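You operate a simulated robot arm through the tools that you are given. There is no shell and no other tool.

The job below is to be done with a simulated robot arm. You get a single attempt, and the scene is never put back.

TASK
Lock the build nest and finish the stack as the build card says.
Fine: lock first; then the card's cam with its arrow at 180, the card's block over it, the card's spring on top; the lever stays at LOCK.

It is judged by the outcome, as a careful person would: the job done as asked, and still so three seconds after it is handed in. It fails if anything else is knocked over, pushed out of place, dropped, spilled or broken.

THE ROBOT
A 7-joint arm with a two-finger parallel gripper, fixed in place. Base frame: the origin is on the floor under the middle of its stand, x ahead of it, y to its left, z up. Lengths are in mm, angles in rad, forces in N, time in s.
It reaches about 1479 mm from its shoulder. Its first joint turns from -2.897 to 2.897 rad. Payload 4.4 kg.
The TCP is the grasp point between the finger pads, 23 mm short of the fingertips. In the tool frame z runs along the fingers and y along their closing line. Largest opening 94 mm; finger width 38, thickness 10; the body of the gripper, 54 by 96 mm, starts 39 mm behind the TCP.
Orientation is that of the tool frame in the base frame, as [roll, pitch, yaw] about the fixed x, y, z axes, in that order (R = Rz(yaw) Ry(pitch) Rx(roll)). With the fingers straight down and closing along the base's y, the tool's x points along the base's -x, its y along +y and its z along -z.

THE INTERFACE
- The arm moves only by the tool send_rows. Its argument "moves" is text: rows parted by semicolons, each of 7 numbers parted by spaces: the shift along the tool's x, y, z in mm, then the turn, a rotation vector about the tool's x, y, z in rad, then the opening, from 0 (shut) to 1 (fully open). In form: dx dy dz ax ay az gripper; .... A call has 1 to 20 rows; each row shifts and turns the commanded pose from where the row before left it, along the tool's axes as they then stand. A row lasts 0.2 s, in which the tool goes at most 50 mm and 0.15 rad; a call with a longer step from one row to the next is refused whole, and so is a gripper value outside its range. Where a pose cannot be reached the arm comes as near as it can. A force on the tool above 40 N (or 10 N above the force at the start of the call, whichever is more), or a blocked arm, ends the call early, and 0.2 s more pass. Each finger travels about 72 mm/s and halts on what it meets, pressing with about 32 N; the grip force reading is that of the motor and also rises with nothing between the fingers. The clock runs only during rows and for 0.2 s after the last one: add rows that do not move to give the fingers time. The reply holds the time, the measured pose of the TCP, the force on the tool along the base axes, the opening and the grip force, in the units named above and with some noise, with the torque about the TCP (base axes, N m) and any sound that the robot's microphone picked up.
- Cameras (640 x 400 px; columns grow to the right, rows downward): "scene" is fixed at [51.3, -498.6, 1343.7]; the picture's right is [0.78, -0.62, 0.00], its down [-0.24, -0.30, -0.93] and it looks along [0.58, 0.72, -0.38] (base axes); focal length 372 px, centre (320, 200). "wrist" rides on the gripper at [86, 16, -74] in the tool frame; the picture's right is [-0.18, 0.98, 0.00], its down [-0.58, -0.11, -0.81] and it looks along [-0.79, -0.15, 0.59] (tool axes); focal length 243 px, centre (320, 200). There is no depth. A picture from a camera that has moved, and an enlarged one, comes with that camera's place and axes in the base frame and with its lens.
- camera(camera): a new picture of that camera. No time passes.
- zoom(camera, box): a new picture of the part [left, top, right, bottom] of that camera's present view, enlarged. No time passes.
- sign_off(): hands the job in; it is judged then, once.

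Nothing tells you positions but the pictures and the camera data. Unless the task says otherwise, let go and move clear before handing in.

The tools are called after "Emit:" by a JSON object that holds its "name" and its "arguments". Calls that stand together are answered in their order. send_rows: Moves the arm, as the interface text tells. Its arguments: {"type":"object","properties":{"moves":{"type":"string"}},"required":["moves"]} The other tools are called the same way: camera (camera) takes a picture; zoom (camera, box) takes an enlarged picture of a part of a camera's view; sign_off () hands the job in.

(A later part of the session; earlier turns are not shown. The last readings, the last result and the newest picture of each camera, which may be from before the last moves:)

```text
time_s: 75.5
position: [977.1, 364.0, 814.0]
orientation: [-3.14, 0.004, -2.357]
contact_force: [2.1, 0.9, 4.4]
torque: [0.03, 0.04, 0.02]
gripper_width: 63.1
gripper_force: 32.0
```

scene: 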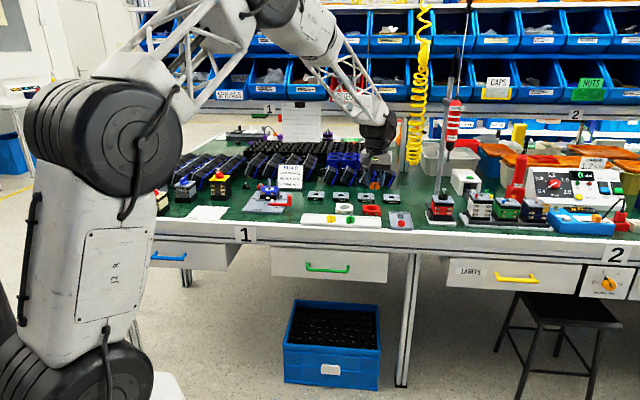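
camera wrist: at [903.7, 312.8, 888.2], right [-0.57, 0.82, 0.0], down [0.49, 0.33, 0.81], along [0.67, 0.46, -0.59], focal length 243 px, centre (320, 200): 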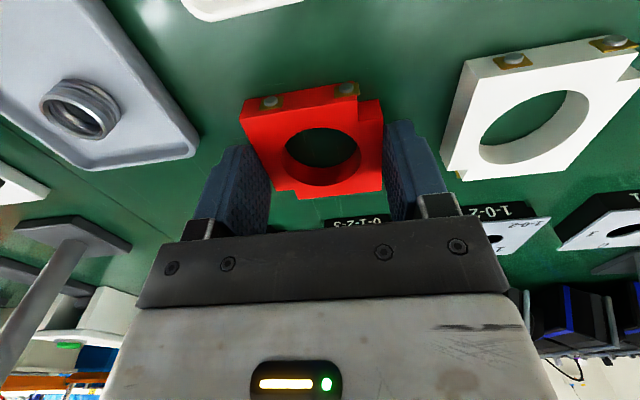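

Touching the table lightly. Now release, shift to the block's centre, go a bit deeper and regrip.

Emit:
{"name": "send_rows", "arguments": {"moves": "0 0 0 0 0 0 0.75; 0 0 0 0 0 0 0.8; 0 0 0 0 0 0 0.8; -4.6 0 0 0 0 0 0.8; 0 0 4 0 0 0 0.8; 0 0 0 0 0 0 0.8"}}

Emit:
{"name": "zoom", "arguments": {"camera": "wrist", "box": [220, 60, 420, 200]}}

Emit:
{"name": "zoom", "arguments": {"camera": "scene", "box": [355, 185, 405, 220]}}

```text
time_s: 76.9
position: [980.0, 366.1, 808.5]
orientation: [-3.14, 0.001, -2.356]
contact_force: [0.5, -0.5, -0.1]
torque: [0.0, 0.0, 0.01]
gripper_width: 75.2
gripper_force: 0.1
```

```text
2.86 times, centred on (320, 130) of wrist
camera zoom: at [905.4, 316.1, 883.0], right [-0.57, 0.82, 0.0], down [0.49, 0.33, 0.81], along [0.67, 0.46, -0.59], focal length 693 px, centre (320, 400)
```

zoom: 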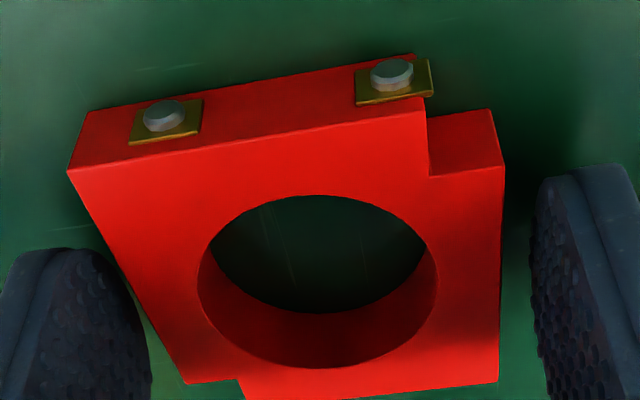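

```text
11.43 times, centred on (380, 202) of scene
camera zoom: at [51.3, -498.6, 1343.7], right [0.78, -0.62, 0.0], down [-0.24, -0.3, -0.93], along [0.58, 0.72, -0.38], focal length 4250 px, centre (-366, 171)
```

zoom: 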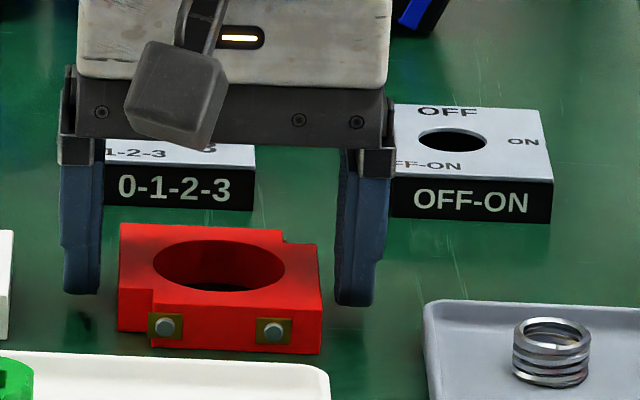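

Well centred now. Closing and lifting.

Emit:
{"name": "send_rows", "arguments": {"moves": "0 0 0 0 0 0 0.7; 0 0 0 0 0 0 0.62; 0 0 0 0 0 0 0.5; 0 0 0 0 0 0 0.4; 0 0 0 0 0 0 0.4; 0 0 -3 0 0 0 0.4; 0 0 -6 0 0 0 0.4; 0 0 -12 0 0 0 0.4; 0 0 -20 0 0 0 0.4; 0 0 -30 0 0 0 0.4; 0 0 -30 0 0 0 0.4; 0 0 -30 0 0 0 0.4; 0 0 -10 0 0 0 0.4; 0 0 0 0 0 0 0.4; 0 0 0 0 0 0 0.4"}}

Emit:
{"name": "zoom", "arguments": {"camera": "scene", "box": [362, 155, 394, 179]}}

Emit:
{"name": "zoom", "arguments": {"camera": "wrist", "box": [220, 60, 420, 210]}}

```text
time_s: 80.1
position: [979.3, 367.6, 950.5]
orientation: [-3.14, -0.001, -2.356]
contact_force: [-0.2, 1.1, -0.4]
torque: [-0.03, -0.03, 0.01]
gripper_width: 63.3
gripper_force: 32.3
```

```text
16.00 times, centred on (378, 167) of scene
camera zoom: at [51.3, -498.6, 1343.7], right [0.78, -0.62, 0.0], down [-0.24, -0.3, -0.93], along [0.58, 0.72, -0.38], focal length 5950 px, centre (-608, 728)
```

zoom: 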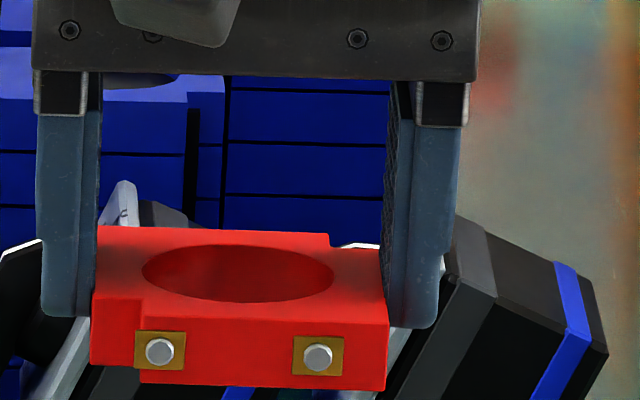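

```text
2.67 times, centred on (320, 135) of wrist
camera zoom: at [905.6, 317.5, 1024.1], right [-0.57, 0.82, 0.0], down [0.49, 0.33, 0.81], along [0.67, 0.46, -0.59], focal length 647 px, centre (320, 373)
```

zoom: 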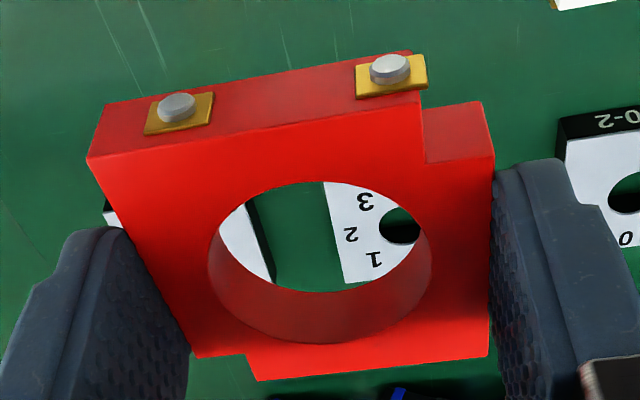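

The block is centred in the grip (top 13 mm below TCP). Carrying it over the nest at height.

Emit:
{"name": "send_rows", "arguments": {"moves": "-4.1 22.05 0 0 0 0 0.4; -8.19 44.1 0 0 0 0 0.4; -8.19 44.1 0 0 0 0 0.4; -8.19 44.1 0 0 0 0 0.4; -8.19 44.1 0 0 0 0 0.4; -8.19 44.1 0 0 0 0 0.4; -8.19 44.1 0 0 0 0 0.4; -8.19 44.1 0 0 0 0 0.4; -8.19 44.1 0 0 0 0 0.4; -4.1 22.05 0 0 0 0 0.4; 0 0 0 0 0 0 0.4; 0 0 0 0 0 0 0.4; 0 0 15 0 0 0 0.4; 0 0 15 0 0 0 0.4; 0 0 0 0 0 0 0.4; 0 0 0 0 0 0 0.4"}}

Emit:
{"name": "camera", "arguments": {"camera": "wrist"}}

Emit:
{"name": "zoom", "arguments": {"camera": "wrist", "box": [220, 60, 420, 210]}}

Emit:
{"name": "zoom", "arguments": {"camera": "scene", "box": [250, 160, 290, 190]}}

```text
time_s: 83.5
position: [751.1, 698.4, 919.0]
orientation: [-3.14, 0.001, -2.356]
contact_force: [-0.7, 0.4, -1.0]
torque: [-0.01, 0.0, -0.02]
gripper_width: 62.9
gripper_force: 32.4
```

```text
taken
camera wrist: at [677.2, 647.5, 993.0], right [-0.57, 0.82, 0.0], down [0.49, 0.33, 0.81], along [0.67, 0.46, -0.59], focal length 243 px, centre (320, 200)
```

wrist: 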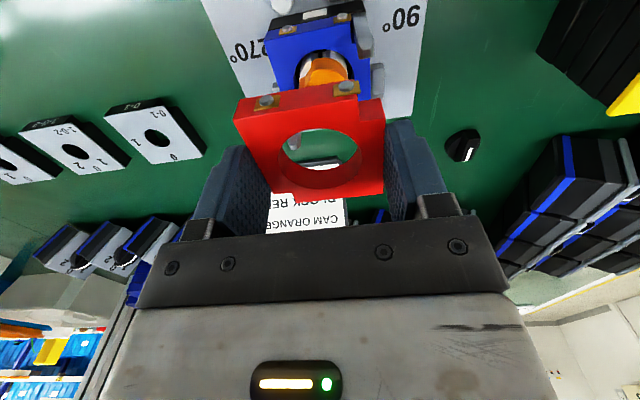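

```text
2.67 times, centred on (320, 135) of wrist
camera zoom: at [677.2, 647.5, 993.0], right [-0.57, 0.82, 0.0], down [0.49, 0.33, 0.81], along [0.67, 0.46, -0.59], focal length 647 px, centre (320, 373)
```

zoom: 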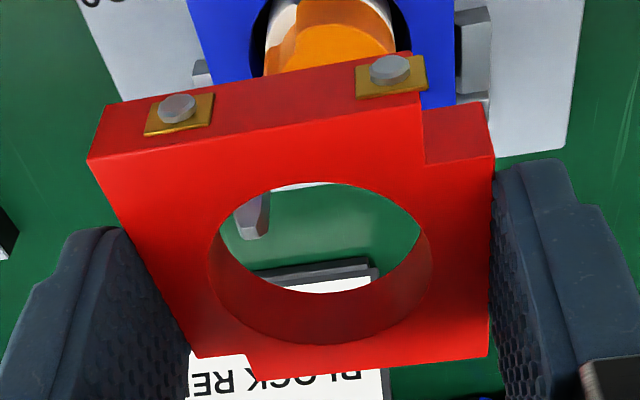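

```text
13.33 times, centred on (270, 175) of scene
camera zoom: at [51.3, -498.6, 1343.7], right [0.78, -0.62, 0.0], down [-0.24, -0.3, -0.93], along [0.58, 0.72, -0.38], focal length 4959 px, centre (987, 533)
```

zoom: 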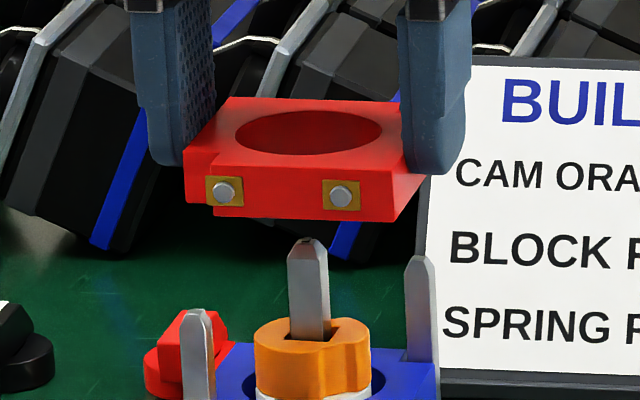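

Both views say the block is 2 mm right and 2 mm short; I'll correct and lower to just above the pin tips.

Emit:
{"name": "send_rows", "arguments": {"moves": "-1.8 2.1 0 0 0 0 0.4; 0 0 8 0 0 0 0.4; 0 0 8 0 0 0 0.4; 0 0 8 0 0 0 0.4; 0 0 0 0 0 0 0.4; 0 0 0 0 0 0 0.4"}}

Emit:
{"name": "zoom", "arguments": {"camera": "wrist", "box": [220, 60, 420, 210]}}

Emit:
{"name": "zoom", "arguments": {"camera": "scene", "box": [250, 168, 290, 198]}}

```text
time_s: 84.9
position: [751.0, 700.1, 894.0]
orientation: [-3.141, 0.0, -2.356]
contact_force: [-0.1, 0.4, -1.5]
torque: [0.02, 0.0, -0.02]
gripper_width: 63.2
gripper_force: 31.6
```

```text
2.67 times, centred on (320, 135) of wrist
camera zoom: at [677.8, 650.8, 969.4], right [-0.57, 0.82, 0.0], down [0.49, 0.33, 0.81], along [0.67, 0.46, -0.59], focal length 647 px, centre (320, 373)
```

zoom: 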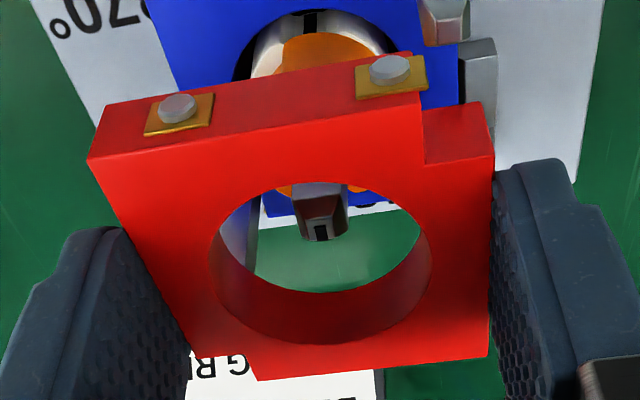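

```text
13.33 times, centred on (270, 183) of scene
camera zoom: at [51.3, -498.6, 1343.7], right [0.78, -0.62, 0.0], down [-0.24, -0.3, -0.93], along [0.58, 0.72, -0.38], focal length 4959 px, centre (987, 427)
```

zoom: 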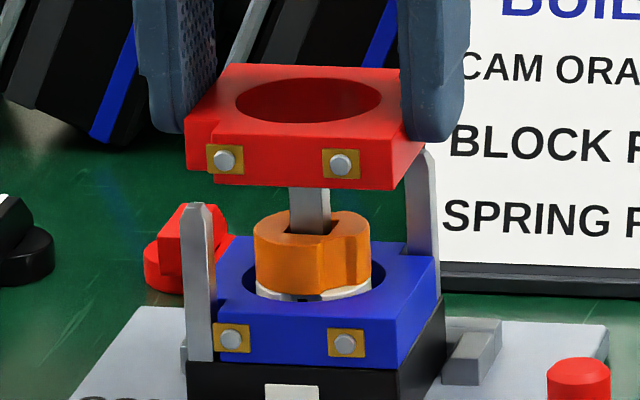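

Alignment is within about 1 mm. Continuing down over the pins in small steps.

Emit:
{"name": "send_rows", "arguments": {"moves": "0.4 0.4 3 0 0 0 0.4; 0 0 3 0 0 0 0.4; 0 0 3 0 0 0 0.4; 0 0 3 0 0 0 0.4; 0 0 3 0 0 0 0.4; 0 0 0 0 0 0 0.4"}}

Emit:
{"name": "zoom", "arguments": {"camera": "wrist", "box": [220, 60, 420, 210]}}

Emit:
{"name": "zoom", "arguments": {"camera": "scene", "box": [250, 172, 290, 202]}}

```text
time_s: 86.3
position: [750.4, 701.1, 879.4]
orientation: [-3.14, -0.001, -2.356]
contact_force: [-1.5, -1.0, -1.4]
torque: [-0.02, 0.07, -0.02]
gripper_width: 62.9
gripper_force: 32.2
```

```text
2.67 times, centred on (320, 135) of wrist
camera zoom: at [677.2, 651.1, 954.0], right [-0.57, 0.82, 0.0], down [0.49, 0.33, 0.81], along [0.67, 0.46, -0.59], focal length 647 px, centre (320, 373)
```

zoom: 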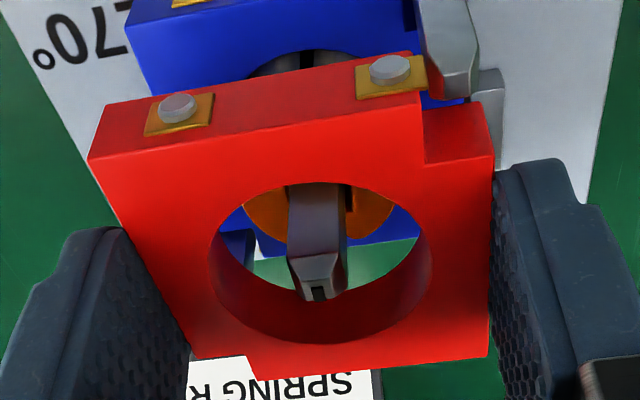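

```text
13.33 times, centred on (270, 187) of scene
camera zoom: at [51.3, -498.6, 1343.7], right [0.78, -0.62, 0.0], down [-0.24, -0.3, -0.93], along [0.58, 0.72, -0.38], focal length 4959 px, centre (987, 373)
```

zoom: 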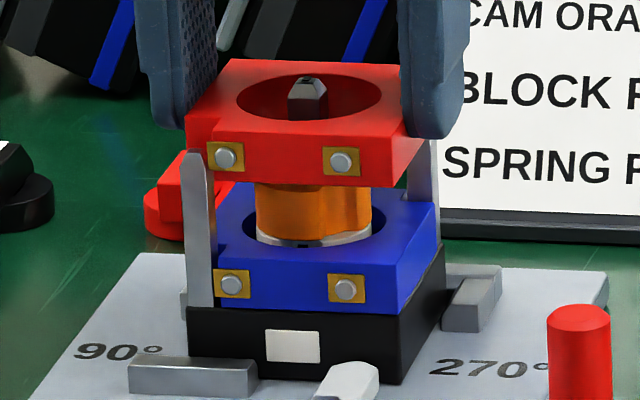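

Pins are entering the notches with no contact force. Continuing to the seat.

Emit:
{"name": "send_rows", "arguments": {"moves": "0 0 3 0 0 0 0.4; 0 0 3 0 0 0 0.4; 0 0 3 0 0 0 0.4; 0 0 3 0 0 0 0.4; 0 0 2 0 0 0 0.4; 0 0 2 0 0 0 0.4; 0 0 0 0 0 0 0.4"}}

Emit:
{"name": "zoom", "arguments": {"camera": "wrist", "box": [220, 60, 420, 210]}}

Emit:
{"name": "zoom", "arguments": {"camera": "scene", "box": [250, 172, 290, 202]}}

```text
time_s: 87.9
position: [751.3, 701.7, 865.5]
orientation: [-3.14, 0.0, -2.357]
contact_force: [0.2, -0.8, -0.5]
torque: [0.01, -0.01, -0.01]
gripper_width: 63.0
gripper_force: 32.1
```

```text
2.67 times, centred on (320, 135) of wrist
camera zoom: at [676.6, 651.1, 938.8], right [-0.57, 0.82, 0.0], down [0.49, 0.33, 0.81], along [0.67, 0.46, -0.59], focal length 647 px, centre (320, 373)
```

zoom: 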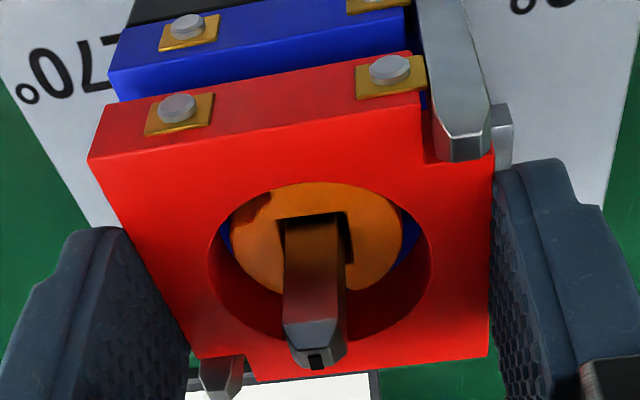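

```text
13.33 times, centred on (270, 187) of scene
camera zoom: at [51.3, -498.6, 1343.7], right [0.78, -0.62, 0.0], down [-0.24, -0.3, -0.93], along [0.58, 0.72, -0.38], focal length 4959 px, centre (987, 373)
```

zoom: 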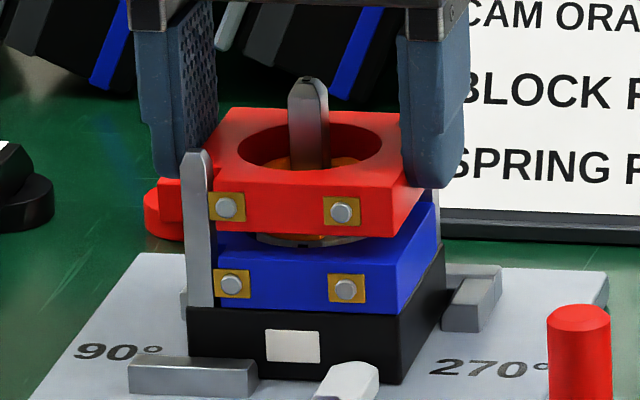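

About 7 mm left. Lowering with finer steps until contact.

Emit:
{"name": "send_rows", "arguments": {"moves": "0 0 2 0 0 0 0.4; 0 0 2 0 0 0 0.4; 0 0 1.5 0 0 0 0.4; 0 0 1 0 0 0 0.4; 0 0 1 0 0 0 0.4; 0 0 0 0 0 0 0.4"}}

Emit:
{"name": "zoom", "arguments": {"camera": "scene", "box": [250, 172, 290, 202]}}

```text
time_s: 89.3
position: [749.9, 701.9, 857.0]
orientation: [-3.139, 0.001, -2.356]
contact_force: [-1.5, -1.3, -0.5]
torque: [0.0, 0.0, -0.06]
gripper_width: 63.1
gripper_force: 31.6
```

```text
13.33 times, centred on (270, 187) of scene
camera zoom: at [51.3, -498.6, 1343.7], right [0.78, -0.62, 0.0], down [-0.24, -0.3, -0.93], along [0.58, 0.72, -0.38], focal length 4959 px, centre (987, 373)
```

zoom: 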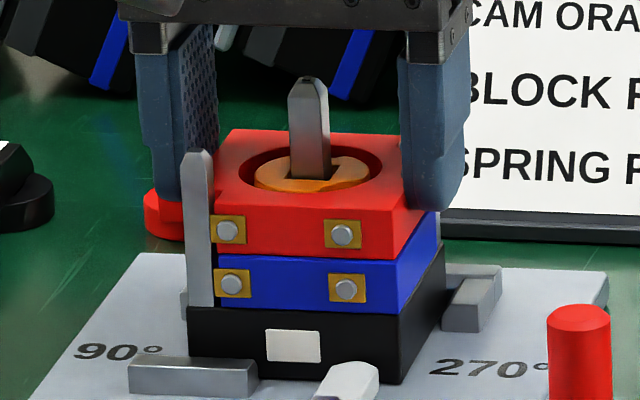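

Emit:
{"name": "send_rows", "arguments": {"moves": "0 0 0.7 0 0 0 0.4; 0 0 0 0 0 0 0.4; 0 0 0.7 0 0 0 0.4; 0 0 0 0 0 0 0.4"}}

Emit:
{"name": "zoom", "arguments": {"camera": "scene", "box": [258, 182, 290, 202]}}

```text
time_s: 90.3
position: [750.5, 701.8, 856.1]
orientation: [-3.14, 0.001, -2.357]
contact_force: [-2.6, 3.2, 14.4]
torque: [0.08, 0.26, -0.07]
gripper_width: 62.8
gripper_force: 32.2
```

```text
16.00 times, centred on (274, 192) of scene
camera zoom: at [51.3, -498.6, 1343.7], right [0.78, -0.62, 0.0], down [-0.24, -0.3, -0.93], along [0.58, 0.72, -0.38], focal length 5950 px, centre (1056, 328)
```

zoom: 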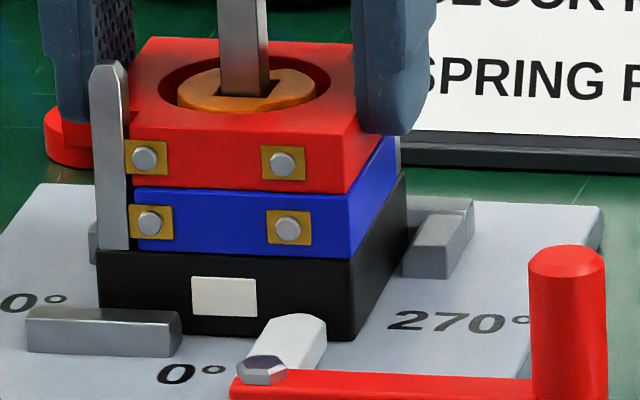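

Seated with 14 N contact. Relieving, opening the fingers slightly, and checking.

Emit:
{"name": "send_rows", "arguments": {"moves": "0 0 -0.8 0 0 0 0.4; 0 0 0 0 0 0 0.7; 0 0 0 0 0 0 0.78; 0 0 0 0 0 0 0.78; 0 0 0 0 0 0 0.78"}}

Emit:
{"name": "zoom", "arguments": {"camera": "scene", "box": [250, 172, 290, 202]}}

Emit:
{"name": "zoom", "arguments": {"camera": "wrist", "box": [220, 60, 420, 210]}}

```text
time_s: 91.5
position: [750.7, 702.7, 856.6]
orientation: [-3.139, 0.0, -2.357]
contact_force: [0.3, -0.2, 0.5]
torque: [-0.03, 0.0, 0.01]
gripper_width: 73.1
gripper_force: 0.1
```

```text
13.33 times, centred on (270, 187) of scene
camera zoom: at [51.3, -498.6, 1343.7], right [0.78, -0.62, 0.0], down [-0.24, -0.3, -0.93], along [0.58, 0.72, -0.38], focal length 4959 px, centre (987, 373)
```

zoom: 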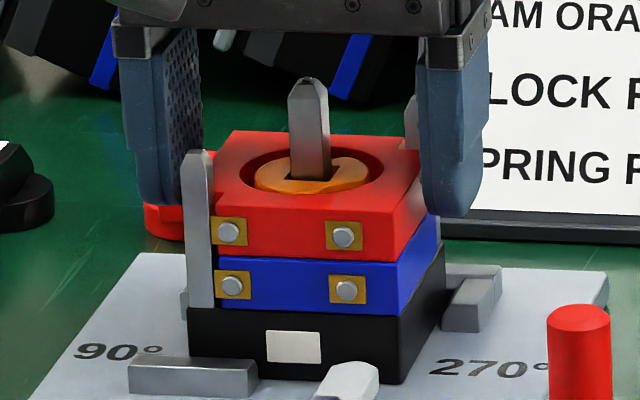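

```text
2.67 times, centred on (320, 135) of wrist
camera zoom: at [676.5, 650.8, 930.4], right [-0.57, 0.82, 0.0], down [0.49, 0.33, 0.81], along [0.67, 0.46, -0.59], focal length 647 px, centre (320, 373)
```

zoom: 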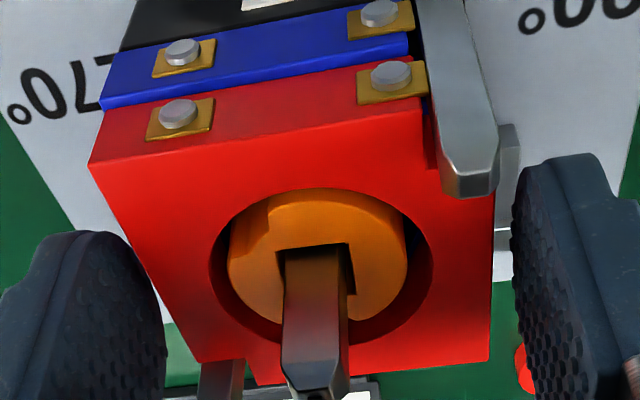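

The block is seated properly. Lifting clear and moving over the spring tray.

Emit:
{"name": "send_rows", "arguments": {"moves": "0 0 -5 0 0 0 0.78; 0 0 -15 0 0 0 0.78; 0 0 -25 0 0 0 0.78; 0 0 -25 0 0 0 0.78; 0 0 -25 0 0 0 0.78; 15.8 -41.25 0 0 0 0 0.78; 15.8 -41.25 0 0 0 0 0.78; 15.8 -41.25 0 0 0 0 0.78; 15.8 -41.25 0 0 0 0 0.78; 15.8 -41.25 0 0 0 0 0.78; 15.8 -41.25 0 0 0 0 0.78; 15.8 -41.25 0 0 0 0 0.78; 15.8 -41.25 5 0 0 0 0.78; 15.8 -41.25 10 0 0 0 0.78; 15.8 -41.25 10 0 0 0 0.78; 15.8 -41.25 10 0 0 0 0.78; 15.8 -41.25 10 0 0 0 0.78; 0 0 0 0 0 0 0.78; 0 0 0 0 0 0 0.78"}}

Emit:
{"name": "camera", "arguments": {"camera": "wrist"}}

Emit:
{"name": "zoom", "arguments": {"camera": "wrist", "box": [240, 30, 400, 150]}}

Emit:
{"name": "zoom", "arguments": {"camera": "scene", "box": [240, 165, 300, 215]}}

Emit:
{"name": "zoom", "arguments": {"camera": "scene", "box": [370, 190, 420, 230]}}

```text
time_s: 95.5
position: [968.8, 218.8, 908.5]
orientation: [-3.14, -0.001, -2.356]
contact_force: [0.5, -0.5, -0.2]
torque: [0.01, -0.04, 0.0]
gripper_width: 73.5
gripper_force: 0.1
```

```text
taken
camera wrist: at [894.2, 168.7, 982.6], right [-0.57, 0.82, 0.0], down [0.49, 0.33, 0.81], along [0.67, 0.46, -0.59], focal length 243 px, centre (320, 200)
```

wrist: 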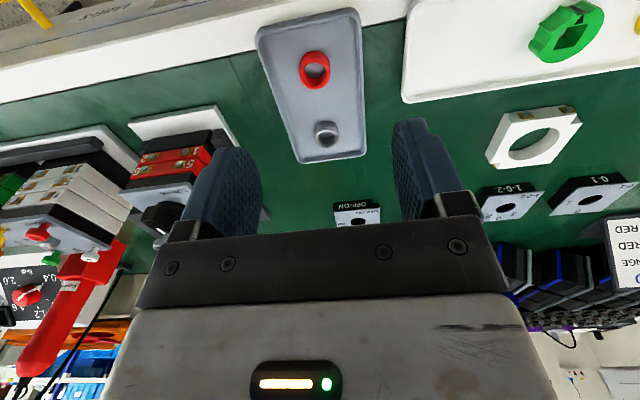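

```text
3.33 times, centred on (320, 90) of wrist
camera zoom: at [894.2, 168.7, 982.6], right [-0.57, 0.82, 0.0], down [0.49, 0.33, 0.81], along [0.67, 0.46, -0.59], focal length 809 px, centre (320, 567)
```

zoom: 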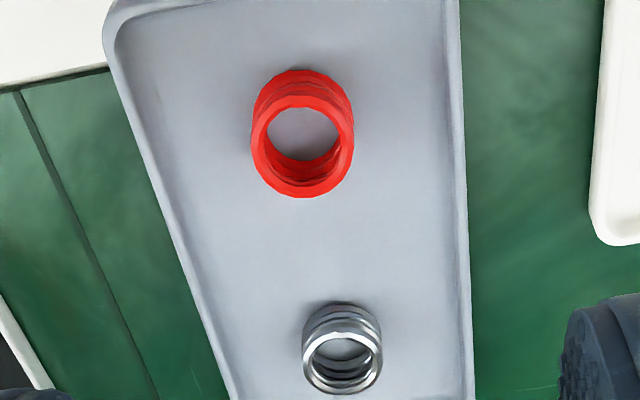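

```text
8.00 times, centred on (270, 190) of scene
camera zoom: at [51.3, -498.6, 1343.7], right [0.78, -0.62, 0.0], down [-0.24, -0.3, -0.93], along [0.58, 0.72, -0.38], focal length 2975 px, centre (720, 280)
```

zoom: 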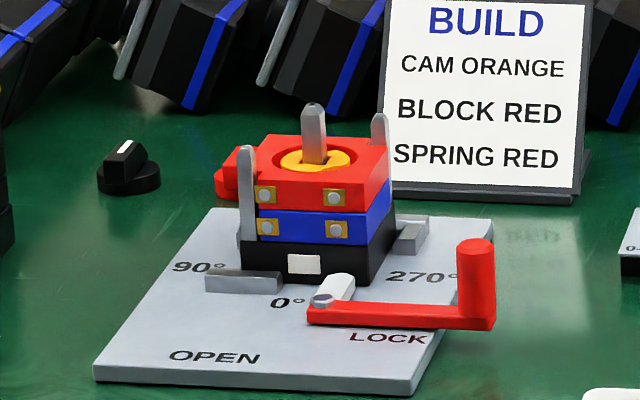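

```text
10.00 times, centred on (395, 210) of scene
camera zoom: at [51.3, -498.6, 1343.7], right [0.78, -0.62, 0.0], down [-0.24, -0.3, -0.93], along [0.58, 0.72, -0.38], focal length 3719 px, centre (-430, 100)
```

zoom: 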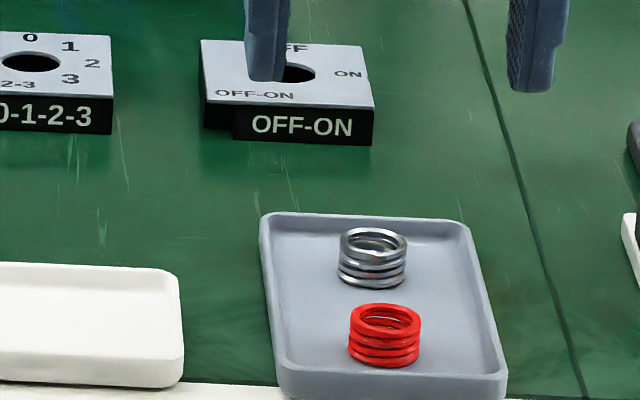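

The red spring is at about (u 534, n 842, top z ≈796) in a narrow tray. I'll align with a slight offset away from the tray's front wall, narrow the fingers, and descend partway for a check.

Emit:
{"name": "send_rows", "arguments": {"moves": "-8.9 -4.9 0 0 0 0 0.404; 0 0 25 0 0 0 0.404; 0 0 25 0 0 0 0.404; 0 0 10 0 0 0 0.404; 0 0 0 0 0 0 0.404; 0 0 0 0 0 0 0.404"}}

Emit:
{"name": "camera", "arguments": {"camera": "wrist"}}

Emit:
{"name": "zoom", "arguments": {"camera": "wrist", "box": [240, 40, 400, 160]}}

Emit:
{"name": "zoom", "arguments": {"camera": "scene", "box": [370, 190, 420, 230]}}

```text
time_s: 96.9
position: [976.9, 222.0, 847.6]
orientation: [-3.139, 0.001, -2.356]
contact_force: [-0.3, -0.4, -0.4]
torque: [-0.01, -0.02, 0.02]
gripper_width: 37.8
gripper_force: 0.1
```

```text
taken
camera wrist: at [902.6, 171.1, 921.4], right [-0.57, 0.82, 0.0], down [0.49, 0.33, 0.81], along [0.67, 0.46, -0.59], focal length 243 px, centre (320, 200)
```

wrist: 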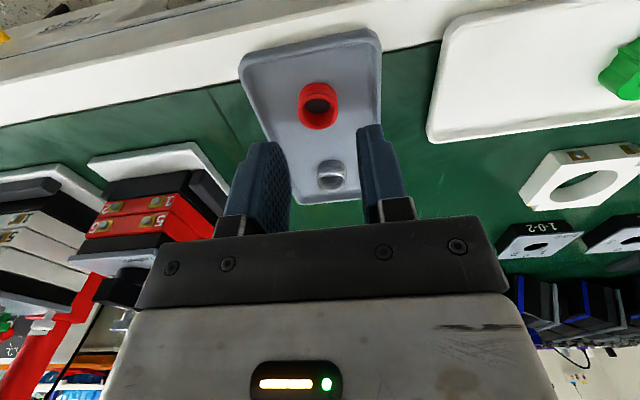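

```text
3.33 times, centred on (320, 100) of wrist
camera zoom: at [902.6, 171.1, 921.4], right [-0.57, 0.82, 0.0], down [0.49, 0.33, 0.81], along [0.67, 0.46, -0.59], focal length 809 px, centre (320, 533)
```

zoom: 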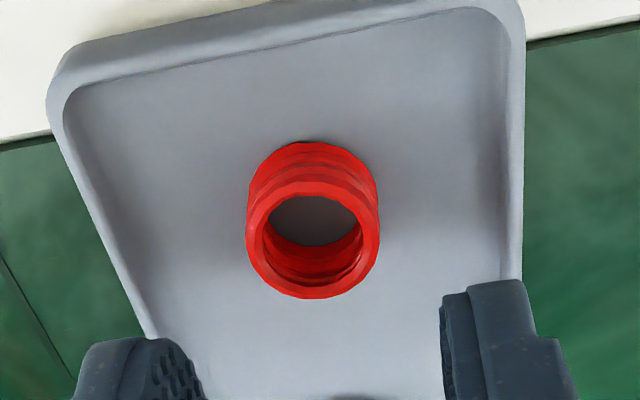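

```text
10.00 times, centred on (395, 210) of scene
camera zoom: at [51.3, -498.6, 1343.7], right [0.78, -0.62, 0.0], down [-0.24, -0.3, -0.93], along [0.58, 0.72, -0.38], focal length 3719 px, centre (-430, 100)
```

zoom: 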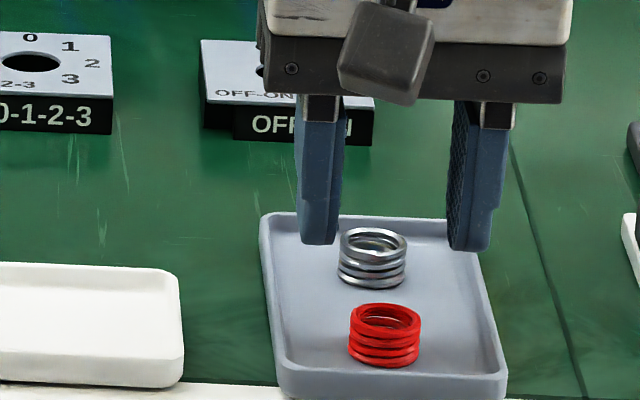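

Spring is 3 mm off the TCP in n as intended. I'll narrow the fingers a little, descend, and close.

Emit:
{"name": "send_rows", "arguments": {"moves": "0 -0.7 0 0 0 0 0.362; 0 0 15 0 0 0 0.362; 0 0 12 0 0 0 0.362; 0 0 7 0 0 0 0.362; 0 0 0 0 0 0 0.362"}}

Emit:
{"name": "zoom", "arguments": {"camera": "wrist", "box": [220, 60, 420, 210]}}

Emit:
{"name": "zoom", "arguments": {"camera": "scene", "box": [370, 190, 420, 230]}}

```text
time_s: 98.1
position: [975.1, 221.9, 813.5]
orientation: [-3.14, -0.001, -2.356]
contact_force: [-0.6, -0.4, 0.3]
torque: [0.0, 0.03, -0.04]
gripper_width: 34.1
gripper_force: 0.1
```

```text
2.67 times, centred on (320, 135) of wrist
camera zoom: at [901.9, 170.8, 887.3], right [-0.57, 0.82, 0.0], down [0.49, 0.33, 0.81], along [0.67, 0.46, -0.59], focal length 647 px, centre (320, 373)
```

zoom: 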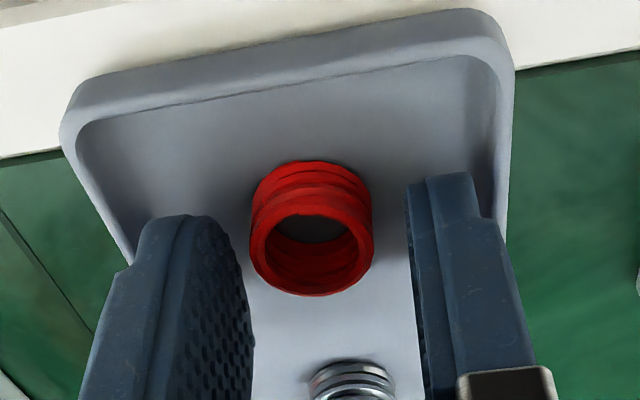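

```text
10.00 times, centred on (395, 210) of scene
camera zoom: at [51.3, -498.6, 1343.7], right [0.78, -0.62, 0.0], down [-0.24, -0.3, -0.93], along [0.58, 0.72, -0.38], focal length 3719 px, centre (-430, 100)
```

zoom: 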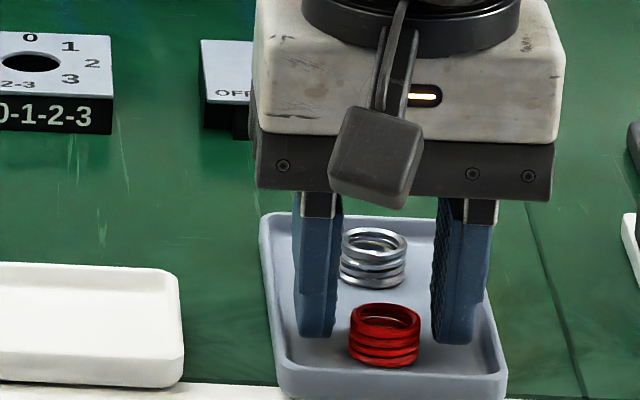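

Everything is clear of the tray walls and no contact force. Closing on the spring.

Emit:
{"name": "send_rows", "arguments": {"moves": "0 0 0 0 0 0 0.3; 0 0 0 0 0 0 0.25; 0 0 0 0 0 0 0.2; 0 0 0 0 0 0 0.1; 0 0 0 0 0 0 0.1; 0 0 0 0 0 0 0.1"}}

Emit:
{"name": "zoom", "arguments": {"camera": "scene", "box": [370, 190, 420, 230]}}

Emit:
{"name": "zoom", "arguments": {"camera": "wrist", "box": [220, 60, 420, 210]}}

```text
time_s: 99.5
position: [975.1, 221.3, 813.4]
orientation: [-3.14, 0.0, -2.356]
contact_force: [0.9, -0.6, -0.2]
torque: [0.0, 0.02, 0.0]
gripper_width: 19.2
gripper_force: 32.1
```

```text
10.00 times, centred on (395, 210) of scene
camera zoom: at [51.3, -498.6, 1343.7], right [0.78, -0.62, 0.0], down [-0.24, -0.3, -0.93], along [0.58, 0.72, -0.38], focal length 3719 px, centre (-430, 100)
```

zoom: 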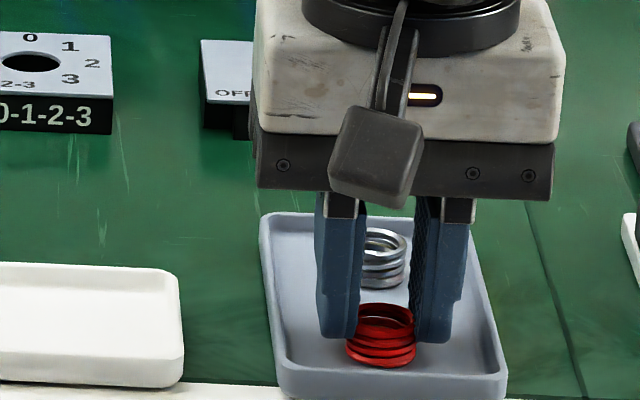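

```text
2.67 times, centred on (320, 135) of wrist
camera zoom: at [901.9, 170.8, 887.4], right [-0.57, 0.82, 0.0], down [0.49, 0.33, 0.81], along [0.67, 0.46, -0.59], focal length 647 px, centre (320, 373)
```

zoom: 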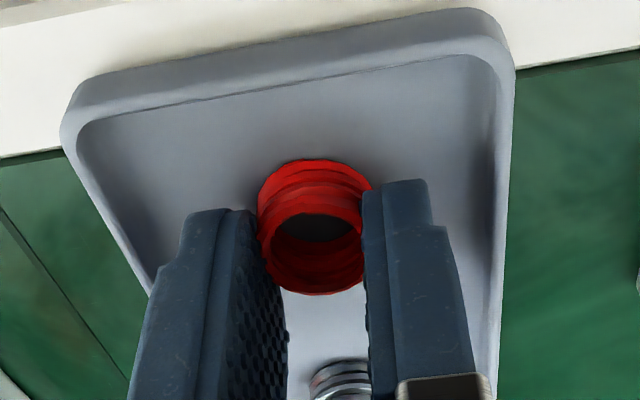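

The fingers closed at 19 mm on the spring. Lifting gently to verify it's held.

Emit:
{"name": "send_rows", "arguments": {"moves": "0 0 -2 0 0 0 0.1; 0 0 -4 0 0 0 0.1; 0 0 -8 0 0 0 0.1; 0 0 -10 0 0 0 0.1; 0 0 0 0 0 0 0.1; 0 0 0 0 0 0 0.1"}}

Emit:
{"name": "zoom", "arguments": {"camera": "scene", "box": [370, 190, 420, 230]}}

Emit:
{"name": "zoom", "arguments": {"camera": "wrist", "box": [240, 80, 400, 200]}}

```text
time_s: 100.9
position: [976.9, 221.4, 836.4]
orientation: [-3.14, 0.001, -2.358]
contact_force: [-0.2, 0.2, 0.4]
torque: [-0.01, -0.02, 0.0]
gripper_width: 19.2
gripper_force: 31.9
```

```text
10.00 times, centred on (395, 210) of scene
camera zoom: at [51.3, -498.6, 1343.7], right [0.78, -0.62, 0.0], down [-0.24, -0.3, -0.93], along [0.58, 0.72, -0.38], focal length 3719 px, centre (-430, 100)
```

zoom: 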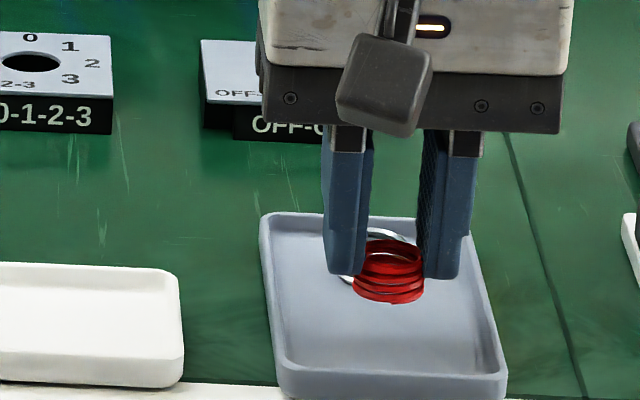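

```text
3.33 times, centred on (320, 140) of wrist
camera zoom: at [902.6, 170.6, 911.1], right [-0.57, 0.82, 0.0], down [0.49, 0.33, 0.81], along [0.67, 0.46, -0.59], focal length 809 px, centre (320, 400)
```

zoom: 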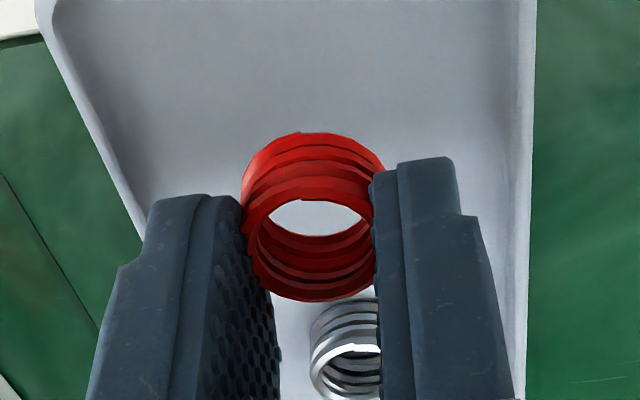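

The spring is held upright. I'll raise it and measure its position in the grip more precisely.

Emit:
{"name": "send_rows", "arguments": {"moves": "0 0 -30 0 0 0 0.1; 0 0 -35 0 0 0 0.1; 0 0 -35 0 0 0 0.1; 0 0 -20 0 0 0 0.1; 0 0 0 0 0 0 0.1; 0 0 0 0 0 0 0.1"}}

Emit:
{"name": "camera", "arguments": {"camera": "scene"}}

Emit:
{"name": "zoom", "arguments": {"camera": "scene", "box": [385, 160, 425, 190]}}

Emit:
{"name": "zoom", "arguments": {"camera": "wrist", "box": [280, 110, 360, 170]}}

```text
time_s: 102.3
position: [975.8, 222.1, 957.7]
orientation: [-3.141, 0.0, -2.357]
contact_force: [0.2, -0.1, 0.0]
torque: [0.05, -0.02, -0.01]
gripper_width: 19.2
gripper_force: 31.9
```

```text
taken
```

scene: 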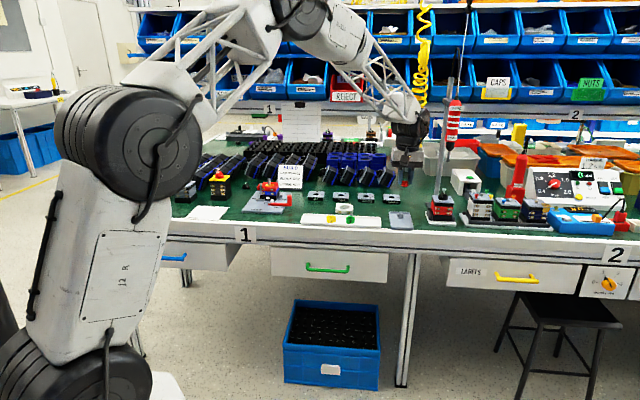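

```text
13.33 times, centred on (405, 175) of scene
camera zoom: at [51.3, -498.6, 1343.7], right [0.78, -0.62, 0.0], down [-0.24, -0.3, -0.93], along [0.58, 0.72, -0.38], focal length 4959 px, centre (-813, 533)
```

zoom: 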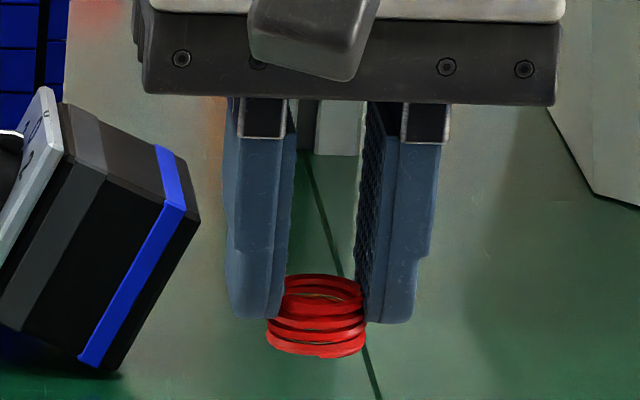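

```text
6.67 times, centred on (320, 140) of wrist
camera zoom: at [902.2, 171.2, 1030.9], right [-0.57, 0.82, 0.0], down [0.49, 0.33, 0.81], along [0.67, 0.46, -0.59], focal length 1618 px, centre (320, 600)
```

zoom: 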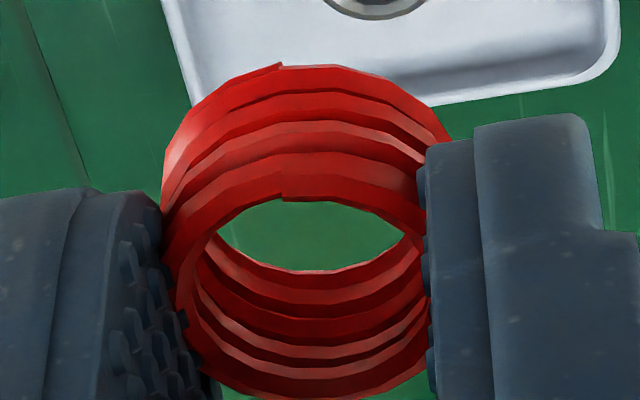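

Spring centre sits ~4.8 mm from the TCP toward the operator side in tool x, bottom ≈29 mm below TCP. Now carrying it to the nest and turning to yaw −3.14 so the fingers avoid the guide pins.

Emit:
{"name": "send_rows", "arguments": {"moves": "-7.62 20.6 0 0 0 0 0.1; -15.24 41.22 0 0 0 0 0.1; -15.24 41.22 0 0 0 0 0.1; -15.24 41.22 0 0 0 0 0.1; -15.24 41.22 0 0 0 0 0.1; -15.24 41.22 0 0 0 0 0.1; -15.24 41.22 0 0 0 0 0.1; -15.24 41.22 0 0 0 0 0.1; -15.24 41.22 0 0 0 0 0.1; -15.24 41.22 0 0 0 0 0.1; -15.24 41.22 0 0 0 0 0.1; -15.24 41.22 0 0 0 0 0.1; -7.62 20.6 0 0 0 0 0.1; 0 0 0 0 0 0.1309 0.1; 0 0 0 0 0 0.1309 0.1; 0 0 0 0 0 0.1309 0.1; 0 0 0 0 0 0.1309 0.1; 0 0 0 0 0 0.1309 0.1; 0 0 0 0 0 0.1309 0.1; 0 0 0 0 0 0 0.1"}}

Emit:
{"name": "camera", "arguments": {"camera": "wrist"}}

Emit:
{"name": "zoom", "arguments": {"camera": "wrist", "box": [260, 20, 400, 170]}}

Emit:
{"name": "zoom", "arguments": {"camera": "scene", "box": [250, 155, 290, 195]}}

```text
time_s: 106.5
position: [756.1, 699.4, 956.0]
orientation: [-3.141, 0.0, 3.14]
contact_force: [-0.6, 0.4, 0.1]
torque: [-0.01, -0.02, -0.03]
gripper_width: 19.1
gripper_force: 32.3
```

```text
taken
camera wrist: at [667.8, 714.7, 1030.1], right [0.18, 0.98, 0.0], down [0.58, -0.11, 0.81], along [0.79, -0.15, -0.59], focal length 243 px, centre (320, 200)
```

wrist: 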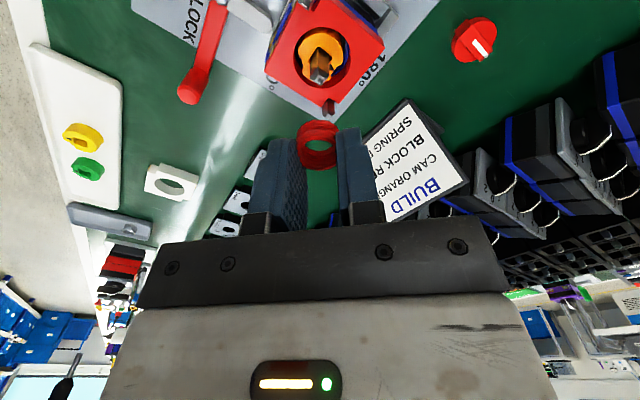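

```text
2.67 times, centred on (330, 95) of wrist
camera zoom: at [667.8, 714.7, 1030.1], right [0.18, 0.98, 0.0], down [0.58, -0.11, 0.81], along [0.79, -0.15, -0.59], focal length 647 px, centre (293, 480)
```

zoom: 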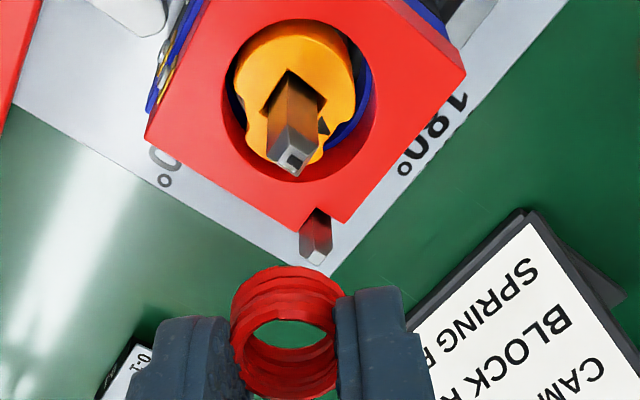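

```text
10.00 times, centred on (270, 175) of scene
camera zoom: at [51.3, -498.6, 1343.7], right [0.78, -0.62, 0.0], down [-0.24, -0.3, -0.93], along [0.58, 0.72, -0.38], focal length 3719 px, centre (820, 450)
```

zoom: 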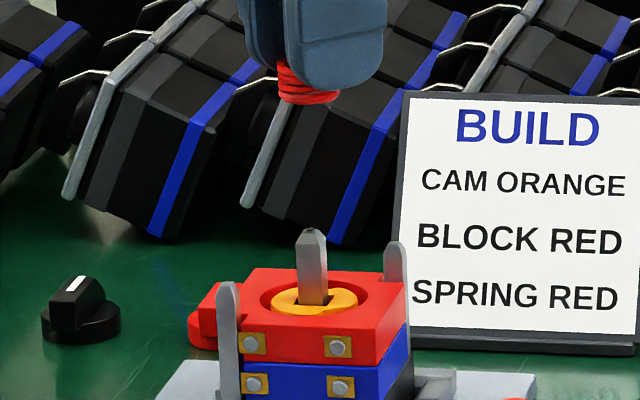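

The spring needs about 1.9 mm shift along tool y. Correcting and lowering to just above the shaft tip.

Emit:
{"name": "send_rows", "arguments": {"moves": "0.3 1.9 0 0 0 0 0.1; 0 0 15 0 0 0 0.1; 0 0 15 0 0 0 0.1; 0 0 15 0 0 0 0.1; 0 0 4 0 0 0 0.1; 0 0 0 0 0 0 0.1; 0 0 0 0 0 0 0.1"}}

Emit:
{"name": "zoom", "arguments": {"camera": "wrist", "box": [260, 70, 380, 170]}}

Emit:
{"name": "zoom", "arguments": {"camera": "scene", "box": [256, 165, 288, 189]}}

```text
time_s: 108.1
position: [756.0, 700.8, 907.6]
orientation: [3.142, 0.002, -3.14]
contact_force: [0.3, 0.3, -1.5]
torque: [0.02, 0.01, 0.02]
gripper_width: 19.3
gripper_force: 32.2
```

```text
4.00 times, centred on (320, 120) of wrist
camera zoom: at [667.5, 716.7, 981.4], right [0.18, 0.98, 0.0], down [0.58, -0.11, 0.81], along [0.79, -0.15, -0.59], focal length 970 px, centre (320, 520)
```

zoom: 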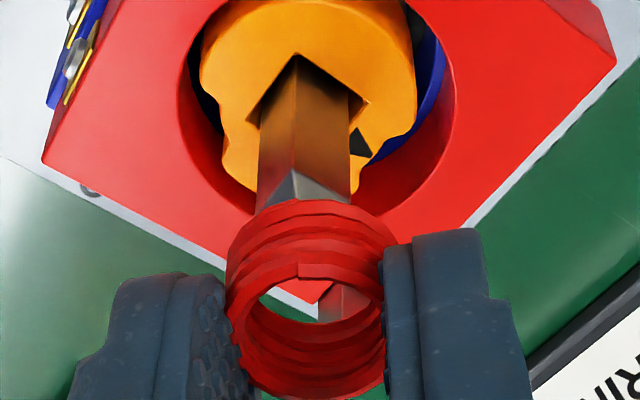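

```text
16.00 times, centred on (272, 177) of scene
camera zoom: at [51.3, -498.6, 1343.7], right [0.78, -0.62, 0.0], down [-0.24, -0.3, -0.93], along [0.58, 0.72, -0.38], focal length 5950 px, centre (1088, 568)
```

zoom: 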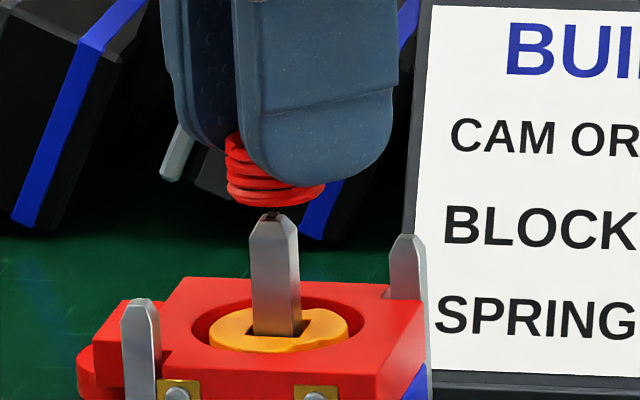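

Alignment looks good. Lowering the spring over the shaft tip in small steps.

Emit:
{"name": "send_rows", "arguments": {"moves": "0 -0.3 3 0 0 0 0.1; 0 0 3 0 0 0 0.1; 0 0 3 0 0 0 0.1; 0 0 3 0 0 0 0.1; 0 0 3 0 0 0 0.1; 0 0 0 0 0 0 0.1"}}

Emit:
{"name": "zoom", "arguments": {"camera": "wrist", "box": [260, 70, 380, 170]}}

Emit:
{"name": "zoom", "arguments": {"camera": "scene", "box": [256, 169, 288, 193]}}

```text
time_s: 109.5
position: [756.4, 700.4, 891.9]
orientation: [-3.138, 0.0, 3.142]
contact_force: [-2.5, -1.2, -1.8]
torque: [-0.07, 0.04, 0.03]
gripper_width: 19.4
gripper_force: 31.8
```

```text
4.00 times, centred on (320, 120) of wrist
camera zoom: at [668.3, 715.6, 965.8], right [0.18, 0.98, 0.0], down [0.58, -0.11, 0.81], along [0.79, -0.15, -0.59], focal length 970 px, centre (320, 520)
```

zoom: 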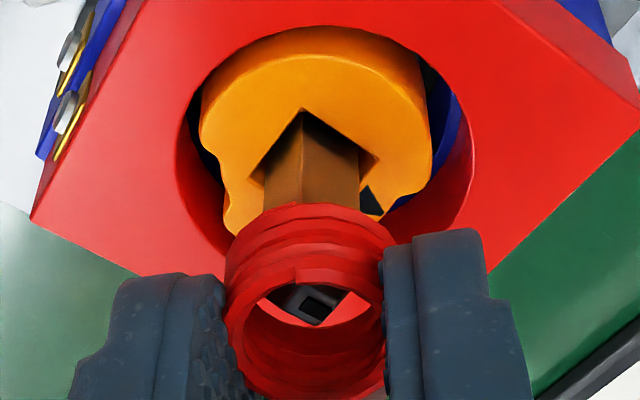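

```text
16.00 times, centred on (272, 181) of scene
camera zoom: at [51.3, -498.6, 1343.7], right [0.78, -0.62, 0.0], down [-0.24, -0.3, -0.93], along [0.58, 0.72, -0.38], focal length 5950 px, centre (1088, 504)
```

zoom: 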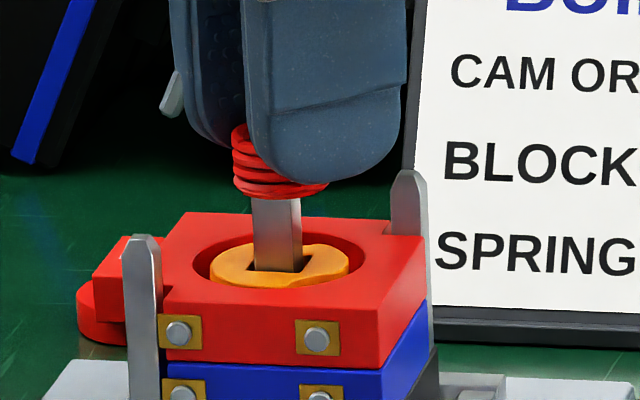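

The shaft tip is centred within the spring. Continuing down to the cam.

Emit:
{"name": "send_rows", "arguments": {"moves": "0 0 3 0 0 0 0.1; 0 0 3 0 0 0 0.1; 0 0 3 0 0 0 0.1; 0 0 3 0 0 0 0.1; 0 0 2 0 0 0 0.1; 0 0 0 0 0 0 0.1"}}

Emit:
{"name": "zoom", "arguments": {"camera": "wrist", "box": [260, 70, 380, 170]}}

Emit:
{"name": "zoom", "arguments": {"camera": "scene", "box": [256, 169, 288, 193]}}

```text
time_s: 110.9
position: [755.6, 700.9, 877.7]
orientation: [3.141, 0.001, -3.141]
contact_force: [-1.0, -1.1, 0.2]
torque: [0.02, 0.0, 0.02]
gripper_width: 19.1
gripper_force: 31.9
```

```text
4.00 times, centred on (320, 120) of wrist
camera zoom: at [668.0, 716.1, 952.1], right [0.18, 0.98, 0.0], down [0.58, -0.11, 0.81], along [0.79, -0.15, -0.59], focal length 970 px, centre (320, 520)
```

zoom: 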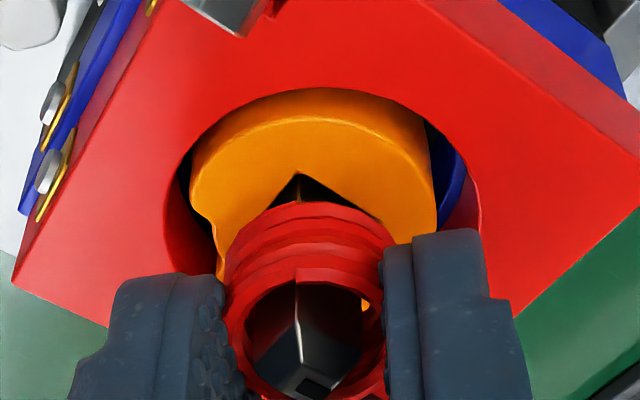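

```text
16.00 times, centred on (272, 181) of scene
camera zoom: at [51.3, -498.6, 1343.7], right [0.78, -0.62, 0.0], down [-0.24, -0.3, -0.93], along [0.58, 0.72, -0.38], focal length 5950 px, centre (1088, 504)
```

zoom: 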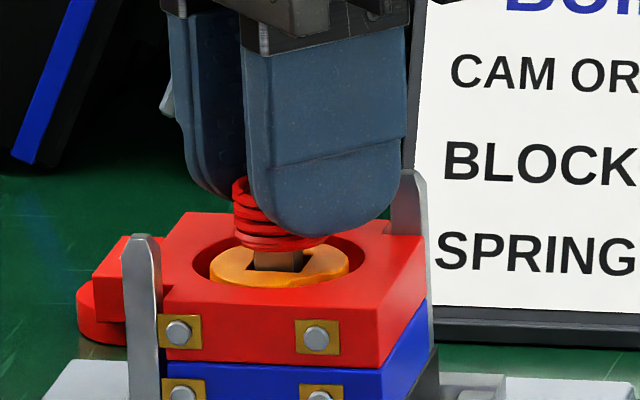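

Emit:
{"name": "send_rows", "arguments": {"moves": "0 0 2 0 0 0 0.1; 0 0 1 0 0 0 0.1; 0 0 1 0 0 0 0.1; 0 0 0 0 0 0 0.1"}}

Emit:
{"name": "zoom", "arguments": {"camera": "scene", "box": [256, 169, 288, 193]}}

```text
time_s: 111.9
position: [755.8, 700.2, 874.7]
orientation: [3.141, 0.001, 3.141]
contact_force: [0.0, -0.2, 0.1]
torque: [-0.02, -0.02, 0.02]
gripper_width: 18.8
gripper_force: 31.5
```

```text
16.00 times, centred on (272, 181) of scene
camera zoom: at [51.3, -498.6, 1343.7], right [0.78, -0.62, 0.0], down [-0.24, -0.3, -0.93], along [0.58, 0.72, -0.38], focal length 5950 px, centre (1088, 504)
```

zoom: 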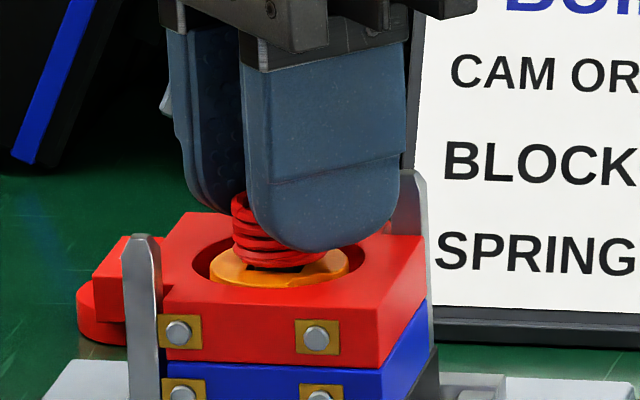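

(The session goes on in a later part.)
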